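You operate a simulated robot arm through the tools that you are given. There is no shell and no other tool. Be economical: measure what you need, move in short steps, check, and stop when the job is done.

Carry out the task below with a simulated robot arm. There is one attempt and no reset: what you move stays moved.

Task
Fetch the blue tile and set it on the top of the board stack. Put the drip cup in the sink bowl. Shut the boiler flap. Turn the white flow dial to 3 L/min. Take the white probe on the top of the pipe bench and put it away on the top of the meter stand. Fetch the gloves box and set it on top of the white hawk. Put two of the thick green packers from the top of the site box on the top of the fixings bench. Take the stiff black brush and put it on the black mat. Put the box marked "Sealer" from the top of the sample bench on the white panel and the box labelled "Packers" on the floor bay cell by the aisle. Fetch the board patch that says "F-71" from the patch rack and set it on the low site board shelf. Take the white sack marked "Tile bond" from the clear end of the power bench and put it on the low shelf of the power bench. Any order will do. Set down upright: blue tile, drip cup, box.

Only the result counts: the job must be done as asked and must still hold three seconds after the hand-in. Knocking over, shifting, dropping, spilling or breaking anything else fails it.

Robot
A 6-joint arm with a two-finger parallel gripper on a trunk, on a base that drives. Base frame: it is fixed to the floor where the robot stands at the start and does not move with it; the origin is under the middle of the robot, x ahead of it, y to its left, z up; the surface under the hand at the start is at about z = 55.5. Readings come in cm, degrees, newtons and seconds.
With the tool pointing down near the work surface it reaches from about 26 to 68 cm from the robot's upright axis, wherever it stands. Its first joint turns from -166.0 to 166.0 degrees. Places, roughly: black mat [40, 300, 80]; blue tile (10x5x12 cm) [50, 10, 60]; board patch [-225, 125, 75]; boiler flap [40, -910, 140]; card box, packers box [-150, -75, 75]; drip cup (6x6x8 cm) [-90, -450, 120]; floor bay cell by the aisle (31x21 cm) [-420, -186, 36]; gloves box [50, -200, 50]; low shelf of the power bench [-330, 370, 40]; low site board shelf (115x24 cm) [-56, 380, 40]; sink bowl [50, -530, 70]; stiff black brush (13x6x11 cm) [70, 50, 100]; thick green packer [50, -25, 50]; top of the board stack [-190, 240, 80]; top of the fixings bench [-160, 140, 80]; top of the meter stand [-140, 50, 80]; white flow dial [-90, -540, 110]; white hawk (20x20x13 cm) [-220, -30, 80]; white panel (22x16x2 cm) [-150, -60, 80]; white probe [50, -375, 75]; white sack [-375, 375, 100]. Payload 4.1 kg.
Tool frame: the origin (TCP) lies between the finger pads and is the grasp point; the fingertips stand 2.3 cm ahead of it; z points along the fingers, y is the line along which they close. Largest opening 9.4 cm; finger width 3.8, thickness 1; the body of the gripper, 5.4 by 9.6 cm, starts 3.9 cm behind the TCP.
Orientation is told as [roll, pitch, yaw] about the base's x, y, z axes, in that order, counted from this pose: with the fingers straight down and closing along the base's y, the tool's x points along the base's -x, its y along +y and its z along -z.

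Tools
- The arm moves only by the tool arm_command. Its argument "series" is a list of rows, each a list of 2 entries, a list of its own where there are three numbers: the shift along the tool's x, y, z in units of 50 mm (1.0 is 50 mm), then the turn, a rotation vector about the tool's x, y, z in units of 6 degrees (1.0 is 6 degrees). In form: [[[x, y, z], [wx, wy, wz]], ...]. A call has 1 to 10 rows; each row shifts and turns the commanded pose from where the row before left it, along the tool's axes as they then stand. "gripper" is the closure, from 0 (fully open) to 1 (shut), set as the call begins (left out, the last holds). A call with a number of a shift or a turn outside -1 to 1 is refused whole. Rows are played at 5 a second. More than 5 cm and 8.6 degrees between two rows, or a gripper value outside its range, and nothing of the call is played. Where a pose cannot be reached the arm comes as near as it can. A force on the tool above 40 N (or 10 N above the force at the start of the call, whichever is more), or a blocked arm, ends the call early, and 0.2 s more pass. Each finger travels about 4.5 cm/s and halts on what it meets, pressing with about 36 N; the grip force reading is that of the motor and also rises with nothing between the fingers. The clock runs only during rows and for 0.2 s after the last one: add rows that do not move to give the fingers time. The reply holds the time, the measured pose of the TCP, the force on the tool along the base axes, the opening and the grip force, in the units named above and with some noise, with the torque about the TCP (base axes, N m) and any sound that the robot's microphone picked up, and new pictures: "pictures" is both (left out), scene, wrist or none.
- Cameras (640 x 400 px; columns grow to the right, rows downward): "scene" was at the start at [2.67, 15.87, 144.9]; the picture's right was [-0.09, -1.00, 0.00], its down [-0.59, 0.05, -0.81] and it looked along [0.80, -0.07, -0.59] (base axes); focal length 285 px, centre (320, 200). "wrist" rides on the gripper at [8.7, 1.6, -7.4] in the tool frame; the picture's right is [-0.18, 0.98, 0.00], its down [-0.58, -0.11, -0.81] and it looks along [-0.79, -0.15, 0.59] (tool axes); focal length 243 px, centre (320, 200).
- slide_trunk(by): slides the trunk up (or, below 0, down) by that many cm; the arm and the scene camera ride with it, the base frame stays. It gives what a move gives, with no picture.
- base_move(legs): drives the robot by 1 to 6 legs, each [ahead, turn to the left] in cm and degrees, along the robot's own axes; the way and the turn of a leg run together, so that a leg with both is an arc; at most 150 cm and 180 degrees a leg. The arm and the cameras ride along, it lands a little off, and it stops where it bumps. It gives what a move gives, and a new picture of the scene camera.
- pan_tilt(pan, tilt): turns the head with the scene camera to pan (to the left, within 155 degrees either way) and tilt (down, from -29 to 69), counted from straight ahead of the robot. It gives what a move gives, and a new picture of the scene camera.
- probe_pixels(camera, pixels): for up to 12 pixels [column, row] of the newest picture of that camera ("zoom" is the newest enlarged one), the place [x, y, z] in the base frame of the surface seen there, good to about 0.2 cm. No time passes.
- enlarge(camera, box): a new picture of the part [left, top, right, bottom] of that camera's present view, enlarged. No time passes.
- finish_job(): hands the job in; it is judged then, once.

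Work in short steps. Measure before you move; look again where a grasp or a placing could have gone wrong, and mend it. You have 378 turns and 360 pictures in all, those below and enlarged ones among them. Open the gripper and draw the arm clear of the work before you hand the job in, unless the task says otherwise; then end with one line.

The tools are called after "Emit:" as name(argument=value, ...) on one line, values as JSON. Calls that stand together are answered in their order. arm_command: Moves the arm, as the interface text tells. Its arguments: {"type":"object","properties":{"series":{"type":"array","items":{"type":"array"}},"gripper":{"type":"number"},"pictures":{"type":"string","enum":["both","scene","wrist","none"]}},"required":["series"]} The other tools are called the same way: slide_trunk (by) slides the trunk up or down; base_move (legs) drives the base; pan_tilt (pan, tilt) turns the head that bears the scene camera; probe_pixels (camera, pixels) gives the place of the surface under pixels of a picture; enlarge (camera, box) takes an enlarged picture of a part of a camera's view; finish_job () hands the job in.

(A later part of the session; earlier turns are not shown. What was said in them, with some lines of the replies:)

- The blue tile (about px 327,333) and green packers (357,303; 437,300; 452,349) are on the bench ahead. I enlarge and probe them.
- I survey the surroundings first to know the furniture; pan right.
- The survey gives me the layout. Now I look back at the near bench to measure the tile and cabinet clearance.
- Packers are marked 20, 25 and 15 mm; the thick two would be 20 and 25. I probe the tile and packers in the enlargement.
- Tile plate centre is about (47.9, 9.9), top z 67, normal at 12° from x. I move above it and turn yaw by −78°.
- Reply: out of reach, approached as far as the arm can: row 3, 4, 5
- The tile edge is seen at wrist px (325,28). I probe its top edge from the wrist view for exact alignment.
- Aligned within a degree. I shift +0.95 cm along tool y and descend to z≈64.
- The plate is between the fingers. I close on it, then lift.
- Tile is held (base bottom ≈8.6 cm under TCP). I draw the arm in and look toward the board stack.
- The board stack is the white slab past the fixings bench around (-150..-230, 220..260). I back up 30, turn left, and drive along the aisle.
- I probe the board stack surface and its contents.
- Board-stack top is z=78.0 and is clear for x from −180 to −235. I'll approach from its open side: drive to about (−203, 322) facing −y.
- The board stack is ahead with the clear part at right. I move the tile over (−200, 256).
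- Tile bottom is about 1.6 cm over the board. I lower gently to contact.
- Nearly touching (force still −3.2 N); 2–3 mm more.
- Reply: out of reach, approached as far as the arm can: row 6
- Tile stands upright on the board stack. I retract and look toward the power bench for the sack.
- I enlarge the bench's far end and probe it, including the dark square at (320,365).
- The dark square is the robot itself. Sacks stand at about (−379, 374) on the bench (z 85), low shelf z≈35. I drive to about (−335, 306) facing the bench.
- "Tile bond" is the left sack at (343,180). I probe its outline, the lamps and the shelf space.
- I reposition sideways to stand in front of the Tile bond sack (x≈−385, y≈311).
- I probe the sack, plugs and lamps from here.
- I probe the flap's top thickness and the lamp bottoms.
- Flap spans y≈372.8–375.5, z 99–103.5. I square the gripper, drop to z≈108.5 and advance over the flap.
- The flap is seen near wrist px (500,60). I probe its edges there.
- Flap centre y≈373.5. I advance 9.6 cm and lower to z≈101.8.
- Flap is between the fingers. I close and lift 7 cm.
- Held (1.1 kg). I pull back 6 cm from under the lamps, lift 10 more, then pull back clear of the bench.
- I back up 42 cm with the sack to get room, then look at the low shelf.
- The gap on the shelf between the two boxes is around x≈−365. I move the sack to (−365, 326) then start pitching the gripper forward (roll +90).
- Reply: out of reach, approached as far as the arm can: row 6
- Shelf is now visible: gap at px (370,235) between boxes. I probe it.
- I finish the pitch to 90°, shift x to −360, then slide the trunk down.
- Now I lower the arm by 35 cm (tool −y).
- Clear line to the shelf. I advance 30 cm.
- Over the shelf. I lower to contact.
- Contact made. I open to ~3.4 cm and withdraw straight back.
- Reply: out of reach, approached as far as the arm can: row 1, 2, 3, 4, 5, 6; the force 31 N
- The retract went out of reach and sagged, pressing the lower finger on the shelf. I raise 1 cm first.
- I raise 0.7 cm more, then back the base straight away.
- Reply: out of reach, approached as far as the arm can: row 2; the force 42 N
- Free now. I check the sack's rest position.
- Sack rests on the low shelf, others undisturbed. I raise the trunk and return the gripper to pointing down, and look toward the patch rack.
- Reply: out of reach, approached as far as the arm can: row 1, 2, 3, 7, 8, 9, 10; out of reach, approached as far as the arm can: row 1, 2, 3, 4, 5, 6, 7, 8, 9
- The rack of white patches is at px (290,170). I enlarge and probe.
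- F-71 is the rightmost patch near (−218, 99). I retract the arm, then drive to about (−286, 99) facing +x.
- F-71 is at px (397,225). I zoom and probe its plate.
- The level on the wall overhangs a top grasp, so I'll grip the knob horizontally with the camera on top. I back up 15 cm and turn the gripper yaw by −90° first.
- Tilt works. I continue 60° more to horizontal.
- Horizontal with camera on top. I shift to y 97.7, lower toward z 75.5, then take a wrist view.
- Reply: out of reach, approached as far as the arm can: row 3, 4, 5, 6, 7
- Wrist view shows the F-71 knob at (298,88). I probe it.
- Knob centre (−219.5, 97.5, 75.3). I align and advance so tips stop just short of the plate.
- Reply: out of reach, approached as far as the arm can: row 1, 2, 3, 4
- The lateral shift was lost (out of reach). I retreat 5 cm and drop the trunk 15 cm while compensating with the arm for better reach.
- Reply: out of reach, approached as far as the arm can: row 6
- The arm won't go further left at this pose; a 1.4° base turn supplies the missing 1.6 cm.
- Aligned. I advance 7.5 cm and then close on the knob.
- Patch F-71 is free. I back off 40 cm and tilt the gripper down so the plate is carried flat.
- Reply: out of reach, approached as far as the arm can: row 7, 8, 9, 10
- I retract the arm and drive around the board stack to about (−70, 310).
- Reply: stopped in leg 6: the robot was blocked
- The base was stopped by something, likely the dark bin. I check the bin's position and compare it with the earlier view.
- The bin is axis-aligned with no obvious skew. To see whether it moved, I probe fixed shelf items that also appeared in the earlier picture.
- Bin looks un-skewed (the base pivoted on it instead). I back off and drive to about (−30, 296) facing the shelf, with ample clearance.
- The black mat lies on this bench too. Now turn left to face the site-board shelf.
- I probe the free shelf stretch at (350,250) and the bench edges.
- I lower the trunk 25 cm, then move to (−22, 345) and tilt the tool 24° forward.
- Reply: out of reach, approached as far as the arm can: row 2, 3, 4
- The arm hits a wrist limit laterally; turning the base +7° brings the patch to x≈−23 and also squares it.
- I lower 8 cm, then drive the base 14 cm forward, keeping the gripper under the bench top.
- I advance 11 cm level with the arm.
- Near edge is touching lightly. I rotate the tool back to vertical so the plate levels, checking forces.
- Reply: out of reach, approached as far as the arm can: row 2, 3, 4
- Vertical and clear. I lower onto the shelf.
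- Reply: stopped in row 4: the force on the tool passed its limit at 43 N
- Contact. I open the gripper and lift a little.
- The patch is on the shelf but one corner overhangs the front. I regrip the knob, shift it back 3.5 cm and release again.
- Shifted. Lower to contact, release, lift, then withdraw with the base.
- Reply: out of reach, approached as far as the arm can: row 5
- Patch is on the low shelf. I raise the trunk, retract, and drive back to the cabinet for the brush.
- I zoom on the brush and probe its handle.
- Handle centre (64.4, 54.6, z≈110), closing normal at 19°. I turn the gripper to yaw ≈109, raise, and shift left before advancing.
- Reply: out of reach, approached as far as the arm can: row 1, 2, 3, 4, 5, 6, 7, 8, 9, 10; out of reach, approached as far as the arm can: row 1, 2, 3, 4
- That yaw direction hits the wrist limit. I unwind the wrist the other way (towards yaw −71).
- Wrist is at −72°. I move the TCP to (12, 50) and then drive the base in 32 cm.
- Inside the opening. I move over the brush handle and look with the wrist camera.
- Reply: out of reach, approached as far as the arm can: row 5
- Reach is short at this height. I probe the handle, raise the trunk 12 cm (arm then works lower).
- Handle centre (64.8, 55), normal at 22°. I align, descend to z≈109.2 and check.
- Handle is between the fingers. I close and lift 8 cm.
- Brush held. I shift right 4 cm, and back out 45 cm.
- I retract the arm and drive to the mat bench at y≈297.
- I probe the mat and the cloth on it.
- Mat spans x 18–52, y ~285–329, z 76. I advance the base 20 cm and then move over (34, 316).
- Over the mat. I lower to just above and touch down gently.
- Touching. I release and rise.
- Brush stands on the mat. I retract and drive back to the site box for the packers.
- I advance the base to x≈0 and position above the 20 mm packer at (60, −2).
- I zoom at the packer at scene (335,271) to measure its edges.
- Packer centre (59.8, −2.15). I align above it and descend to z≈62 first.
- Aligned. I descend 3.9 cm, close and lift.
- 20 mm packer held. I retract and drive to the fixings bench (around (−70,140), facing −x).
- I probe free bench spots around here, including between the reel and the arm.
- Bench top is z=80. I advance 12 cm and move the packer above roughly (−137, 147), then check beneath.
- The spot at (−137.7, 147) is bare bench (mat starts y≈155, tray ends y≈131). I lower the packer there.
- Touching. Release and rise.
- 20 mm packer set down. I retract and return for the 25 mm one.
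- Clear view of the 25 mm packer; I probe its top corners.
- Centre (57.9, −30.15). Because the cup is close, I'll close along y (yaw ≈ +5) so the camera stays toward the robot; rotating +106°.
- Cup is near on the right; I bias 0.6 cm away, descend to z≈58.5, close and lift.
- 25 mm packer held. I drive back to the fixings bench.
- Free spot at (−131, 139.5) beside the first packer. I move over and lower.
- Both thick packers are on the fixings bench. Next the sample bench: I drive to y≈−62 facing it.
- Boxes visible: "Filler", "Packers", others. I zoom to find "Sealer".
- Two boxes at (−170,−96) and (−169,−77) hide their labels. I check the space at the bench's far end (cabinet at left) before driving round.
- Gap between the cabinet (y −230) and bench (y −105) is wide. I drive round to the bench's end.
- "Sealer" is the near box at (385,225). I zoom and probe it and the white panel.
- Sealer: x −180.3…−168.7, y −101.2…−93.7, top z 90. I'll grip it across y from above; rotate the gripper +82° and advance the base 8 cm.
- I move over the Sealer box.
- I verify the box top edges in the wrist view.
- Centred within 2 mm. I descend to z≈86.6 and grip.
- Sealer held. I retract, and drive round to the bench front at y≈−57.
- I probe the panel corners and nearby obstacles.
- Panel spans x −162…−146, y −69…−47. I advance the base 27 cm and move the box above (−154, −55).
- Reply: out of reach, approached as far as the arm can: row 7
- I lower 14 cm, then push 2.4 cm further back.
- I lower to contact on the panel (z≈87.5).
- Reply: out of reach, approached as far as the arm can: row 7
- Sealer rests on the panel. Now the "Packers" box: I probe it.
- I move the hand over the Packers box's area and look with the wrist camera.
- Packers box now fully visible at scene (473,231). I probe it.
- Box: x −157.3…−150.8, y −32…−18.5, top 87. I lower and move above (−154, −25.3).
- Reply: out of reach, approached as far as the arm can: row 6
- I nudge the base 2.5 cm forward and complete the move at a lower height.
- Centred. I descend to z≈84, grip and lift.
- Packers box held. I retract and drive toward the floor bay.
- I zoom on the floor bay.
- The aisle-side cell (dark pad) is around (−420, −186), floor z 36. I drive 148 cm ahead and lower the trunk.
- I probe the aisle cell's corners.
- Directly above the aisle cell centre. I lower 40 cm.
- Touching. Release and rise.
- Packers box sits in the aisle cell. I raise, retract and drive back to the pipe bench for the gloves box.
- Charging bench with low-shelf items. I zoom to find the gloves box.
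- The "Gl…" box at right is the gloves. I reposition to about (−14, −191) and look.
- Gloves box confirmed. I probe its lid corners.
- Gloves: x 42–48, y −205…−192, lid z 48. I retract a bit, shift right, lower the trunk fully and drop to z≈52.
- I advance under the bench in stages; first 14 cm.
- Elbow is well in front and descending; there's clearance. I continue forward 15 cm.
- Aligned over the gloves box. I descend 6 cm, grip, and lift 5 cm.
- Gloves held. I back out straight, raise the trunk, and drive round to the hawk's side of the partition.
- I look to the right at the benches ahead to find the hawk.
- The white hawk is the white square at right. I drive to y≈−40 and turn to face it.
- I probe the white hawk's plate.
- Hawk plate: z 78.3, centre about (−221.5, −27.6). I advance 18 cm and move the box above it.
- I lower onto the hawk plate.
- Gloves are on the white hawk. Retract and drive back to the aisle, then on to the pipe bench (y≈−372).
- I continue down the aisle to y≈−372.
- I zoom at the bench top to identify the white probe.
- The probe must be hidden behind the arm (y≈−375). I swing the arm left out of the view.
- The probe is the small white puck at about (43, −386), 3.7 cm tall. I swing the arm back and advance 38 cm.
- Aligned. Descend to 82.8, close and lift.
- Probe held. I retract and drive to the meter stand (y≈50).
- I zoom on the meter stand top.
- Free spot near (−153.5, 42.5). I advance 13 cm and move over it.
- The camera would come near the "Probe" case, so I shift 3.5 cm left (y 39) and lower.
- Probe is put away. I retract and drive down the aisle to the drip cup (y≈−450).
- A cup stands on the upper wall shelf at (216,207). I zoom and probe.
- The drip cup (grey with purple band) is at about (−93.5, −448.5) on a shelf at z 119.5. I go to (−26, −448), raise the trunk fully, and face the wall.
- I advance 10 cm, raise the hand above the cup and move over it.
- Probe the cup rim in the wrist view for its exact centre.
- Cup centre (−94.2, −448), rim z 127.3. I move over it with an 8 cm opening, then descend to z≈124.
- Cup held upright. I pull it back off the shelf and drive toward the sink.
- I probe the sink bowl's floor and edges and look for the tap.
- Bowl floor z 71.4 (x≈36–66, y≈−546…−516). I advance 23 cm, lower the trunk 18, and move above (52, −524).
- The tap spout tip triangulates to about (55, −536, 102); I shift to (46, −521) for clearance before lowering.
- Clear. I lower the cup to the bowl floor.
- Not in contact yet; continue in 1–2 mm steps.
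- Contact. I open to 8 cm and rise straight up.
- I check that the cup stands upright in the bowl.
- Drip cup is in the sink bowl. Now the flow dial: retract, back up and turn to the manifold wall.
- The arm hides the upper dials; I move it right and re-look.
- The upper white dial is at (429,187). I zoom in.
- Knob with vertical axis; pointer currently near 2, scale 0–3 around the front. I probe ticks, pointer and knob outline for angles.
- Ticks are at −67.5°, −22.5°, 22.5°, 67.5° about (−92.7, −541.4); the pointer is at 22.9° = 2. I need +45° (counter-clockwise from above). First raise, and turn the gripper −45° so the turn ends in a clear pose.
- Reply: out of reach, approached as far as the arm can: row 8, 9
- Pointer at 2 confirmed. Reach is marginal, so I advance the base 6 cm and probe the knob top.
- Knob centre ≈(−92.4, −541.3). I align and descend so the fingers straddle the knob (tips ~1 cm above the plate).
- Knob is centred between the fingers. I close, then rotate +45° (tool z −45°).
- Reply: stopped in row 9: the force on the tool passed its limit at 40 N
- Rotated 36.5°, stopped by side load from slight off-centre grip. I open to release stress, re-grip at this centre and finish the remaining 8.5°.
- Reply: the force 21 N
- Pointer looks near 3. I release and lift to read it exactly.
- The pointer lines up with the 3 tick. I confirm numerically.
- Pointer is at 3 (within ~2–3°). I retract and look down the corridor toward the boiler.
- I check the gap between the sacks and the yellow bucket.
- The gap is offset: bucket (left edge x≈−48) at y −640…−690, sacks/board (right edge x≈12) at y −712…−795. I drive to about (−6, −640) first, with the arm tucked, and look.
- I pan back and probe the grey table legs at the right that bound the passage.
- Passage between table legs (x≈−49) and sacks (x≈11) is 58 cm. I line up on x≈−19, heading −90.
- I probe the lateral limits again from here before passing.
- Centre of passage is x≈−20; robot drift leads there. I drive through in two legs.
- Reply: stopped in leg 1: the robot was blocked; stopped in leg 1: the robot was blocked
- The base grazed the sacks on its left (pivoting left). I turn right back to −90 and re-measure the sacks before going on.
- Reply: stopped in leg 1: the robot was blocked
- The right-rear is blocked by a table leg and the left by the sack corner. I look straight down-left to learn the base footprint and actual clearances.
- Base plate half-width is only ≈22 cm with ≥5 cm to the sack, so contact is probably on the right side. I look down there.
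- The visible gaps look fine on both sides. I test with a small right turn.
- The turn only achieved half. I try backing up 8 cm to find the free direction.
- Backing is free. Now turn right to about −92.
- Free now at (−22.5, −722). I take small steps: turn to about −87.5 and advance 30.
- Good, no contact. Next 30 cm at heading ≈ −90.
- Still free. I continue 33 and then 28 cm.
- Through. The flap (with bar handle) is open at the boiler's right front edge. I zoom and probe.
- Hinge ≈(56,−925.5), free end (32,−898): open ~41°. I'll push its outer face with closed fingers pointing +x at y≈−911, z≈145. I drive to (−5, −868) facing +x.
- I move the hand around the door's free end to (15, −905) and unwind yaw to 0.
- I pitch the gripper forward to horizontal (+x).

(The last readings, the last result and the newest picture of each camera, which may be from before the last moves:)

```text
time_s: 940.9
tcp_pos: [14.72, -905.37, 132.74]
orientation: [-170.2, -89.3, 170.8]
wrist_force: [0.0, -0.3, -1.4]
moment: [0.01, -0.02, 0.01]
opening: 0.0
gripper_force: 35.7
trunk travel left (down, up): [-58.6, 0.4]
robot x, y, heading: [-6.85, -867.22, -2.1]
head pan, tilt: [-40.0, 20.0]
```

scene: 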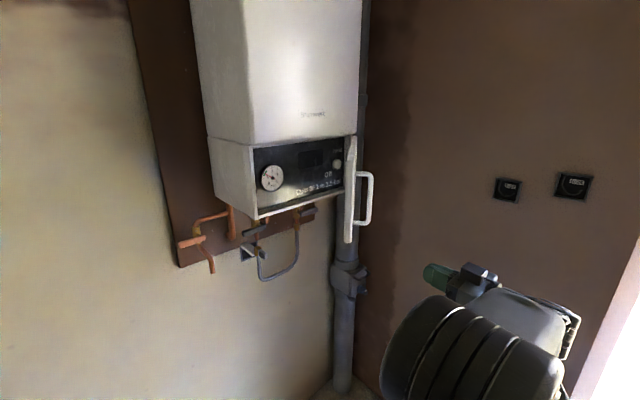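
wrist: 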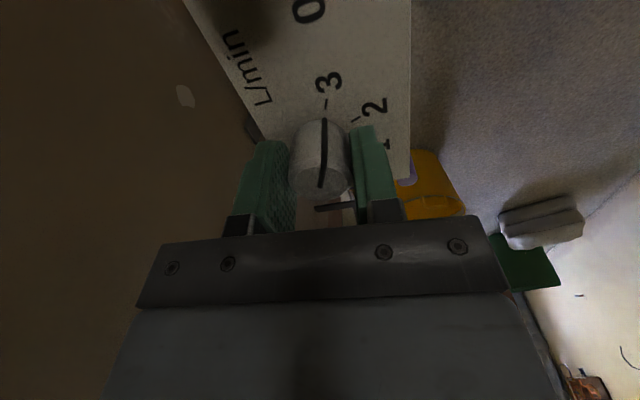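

I raise to z≈145, shift to y≈−911.5, and advance to near the door face.

Emit:
arm_command(series=[[[-0.8, 0, 0], [0, 0, 0]], [[-0.8, 0, 0], [0, 0, 0]], [[-0.8, 0, 0], [0, 0, 0]], [[0, -0.62, 0], [0, 0, 0]], [[0, -0.62, 0], [0, 0, 0]], [[0, 0, 1], [0, 0, 0]], [[0, 0, 1], [0, 0, 0]]], pictures="scene")

```text
time_s: 942.5
tcp_pos: [24.8, -911.65, 144.94]
orientation: [-173.1, -89.3, 173.5]
wrist_force: [0.6, 0.6, 0.2]
moment: [-0.01, -0.01, -0.01]
opening: 0.0
gripper_force: 36.4
trunk travel left (down, up): [-58.6, 0.4]
robot x, y, heading: [-7.49, -867.2, -1.8]
head pan, tilt: [-40.0, 20.0]
```

scene: 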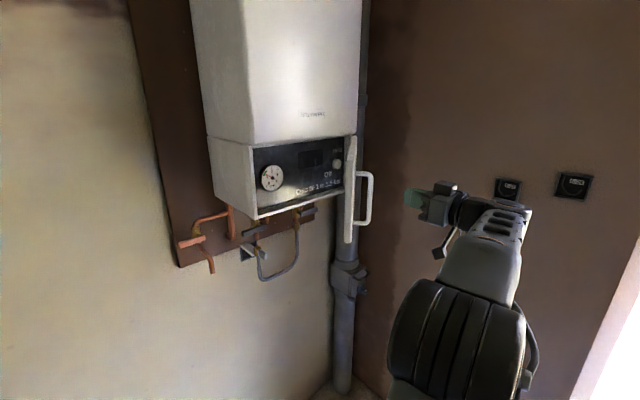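

I advance to contact and push in +x.

Emit:
arm_command(series=[[[0, 0, 1], [0, 0, 0]], [[0, 0, 1], [0, 0, 0]], [[0, 0, 0.8], [0, 0, 0]], [[0, 0, 0.6], [0, 0, 0]]], pictures="scene")

```text
time_s: 943.5
tcp_pos: [41.52, -911.37, 145.11]
orientation: [-169.5, -89.3, 170.1]
wrist_force: [0.0, -0.6, -0.1]
moment: [-0.01, -0.02, 0.03]
opening: 0.0
gripper_force: 36.4
trunk travel left (down, up): [-58.6, 0.4]
robot x, y, heading: [-7.18, -866.98, -2.2]
head pan, tilt: [-40.0, 20.0]
```

scene: 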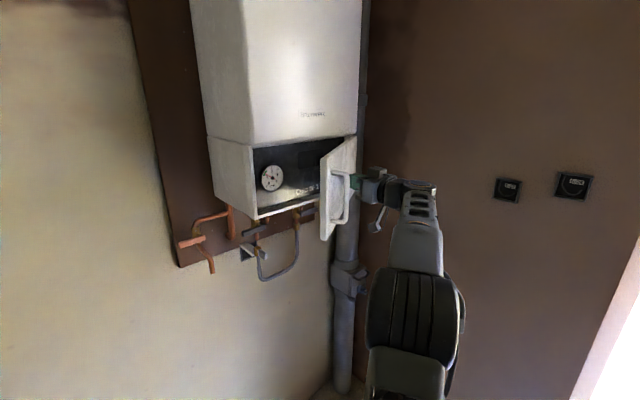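

The flap is swinging shut. Continue pushing.

Emit:
arm_command(series=[[[0, 0, 0.6], [0, 0, 0]], [[0, 0, 0.6], [0, 0, 0]], [[0, 0, 0.5], [0, 0, 0]], [[0, 0, 0.3], [0, 0, 0]]], pictures="scene")

```text
time_s: 944.5
tcp_pos: [51.6, -911.08, 145.09]
orientation: [-172.4, -89.4, 173.2]
wrist_force: [-0.5, -0.6, -0.5]
moment: [0.02, -0.02, 0.0]
opening: 0.02
gripper_force: 36.0
trunk travel left (down, up): [-58.6, 0.4]
robot x, y, heading: [-6.91, -867.16, -1.8]
head pan, tilt: [-40.0, 20.0]
```

scene: 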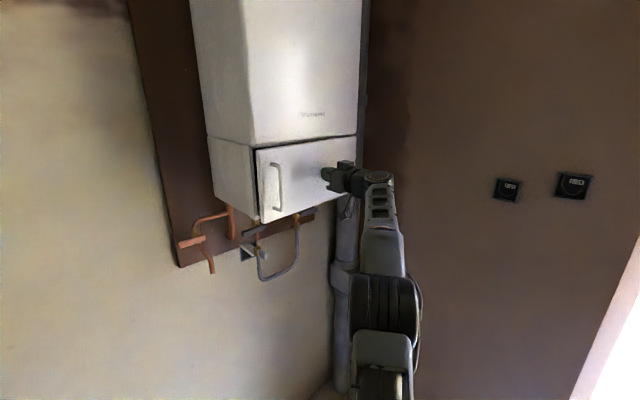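

Nearly shut; I push on in small steps until it meets resistance.

Emit:
arm_command(series=[[[0, 0, 0.15], [0, 0, 0]], [[0, 0, 0.15], [0, 0, 0]], [[0, 0, 0.1], [0, 0, 0]], [[0, 0, 0.1], [0, 0, 0]], [[0, 0, 0.06], [0, 0, 0]]], pictures="scene")

```text
time_s: 945.5
tcp_pos: [53.19, -911.02, 145.32]
orientation: [-160.4, -89.5, 161.0]
wrist_force: [-23.8, 10.4, -5.2]
moment: [0.27, 0.57, 0.2]
opening: 0.0
gripper_force: 36.3
trunk travel left (down, up): [-58.6, 0.4]
robot x, y, heading: [-7.4, -866.58, -2.5]
head pan, tilt: [-40.0, 20.0]
stopped in row 4: the force on the tool passed its limit at 44 N (the readings are from after the stop); the commanded pose is now the measured one
```

scene: 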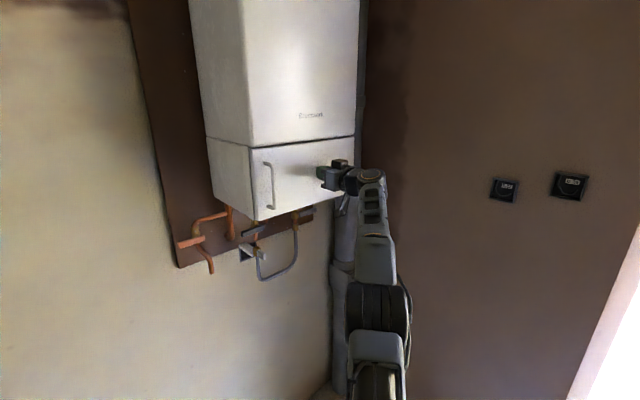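

Hard stop reached and the flap is flush. I back the hand off and check it stays shut.

Emit:
arm_command(series=[[[0, 0, -0.3], [0, 0, 0]], [[0, 0, -1], [0, 0, 0]], [[0, 0, -1], [0, 0, 0]], [[0, 0, -1], [0, 0, 0]], [[0, 0, -1], [0, 0, 0]]], pictures="none")

Emit:
enlarge(camera="scene", box=[190, 100, 390, 240])

Emit:
probe_pixels(camera="scene", pixels=[[258, 155], [258, 205], [340, 145], [300, 175], [300, 125]])

```text
time_s: 946.7
tcp_pos: [31.97, -911.71, 145.07]
orientation: [-173.7, -89.4, 174.2]
wrist_force: [-0.5, -0.1, 0.1]
moment: [-0.03, 0.01, 0.01]
opening: 0.0
gripper_force: 36.6
trunk travel left (down, up): [-58.6, 0.4]
robot x, y, heading: [-7.36, -867.16, -1.9]
head pan, tilt: [-40.0, 20.0]
```

```text
2.86 times, centred on (290, 170) of scene
```

zoom: 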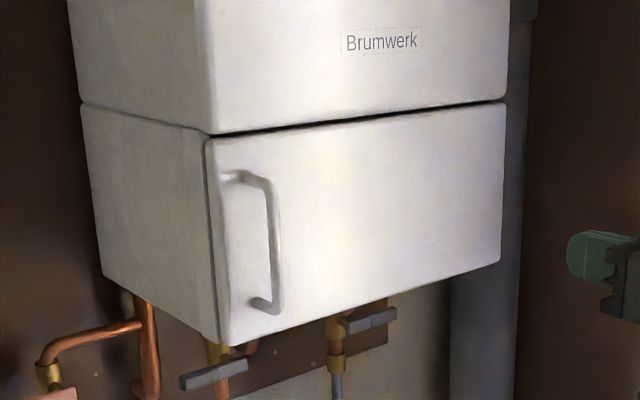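

```text
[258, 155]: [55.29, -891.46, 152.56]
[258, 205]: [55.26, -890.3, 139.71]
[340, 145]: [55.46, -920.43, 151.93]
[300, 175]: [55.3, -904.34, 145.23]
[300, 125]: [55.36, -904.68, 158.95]
```

Flap is shut flush (all points at x≈55.3). I open the gripper and draw the arm back clear.

Emit:
arm_command(series=[[[0, 0, -1], [0, 0, 0]], [[0, 0, -1], [0, 0, 0]], [[0, 0, 0], [0, 0, 0]], [[0, 0, 0], [0, 0, 0]], [[0, 0, 0], [0, 0, 0]], [[0, 0, 0], [0, 0, 0]]], gripper=0, pictures="scene")

```text
time_s: 948.1
tcp_pos: [22.3, -911.56, 144.97]
orientation: [-175.9, -89.6, 176.5]
wrist_force: [-1.0, 0.9, -0.2]
moment: [0.0, -0.03, 0.03]
opening: 9.42
gripper_force: 0.2
trunk travel left (down, up): [-58.6, 0.4]
robot x, y, heading: [-6.87, -867.0, -2.0]
head pan, tilt: [-40.0, 20.0]
```

scene: 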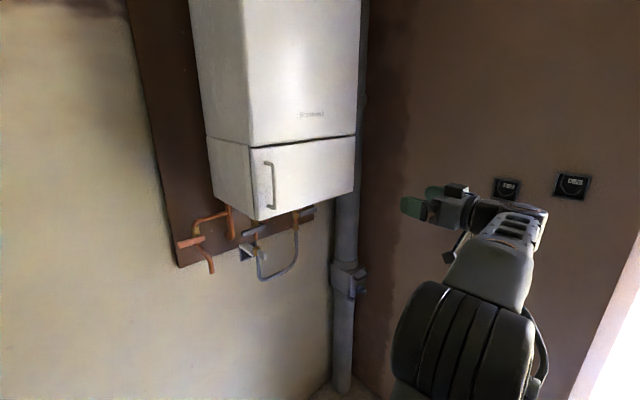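

All the items are placed, the dial is at 3 and the flap is shut; the gripper is open and clear. I hand in.

Emit:
finish_job()

```text
The job is handed in.
```

I carried out every item on the list and handed the job in, but the base bumped the waste bin by the site board shelf and was blocked beside the sacks near the boiler; neither looked moved, though I had no starting measurement of the bin to compare. The flow dial pointer sits within about 3 degrees of the 3 L/min mark, and I took the 20 mm and 25 mm packers as the thick ones, leaving the 15 mm.
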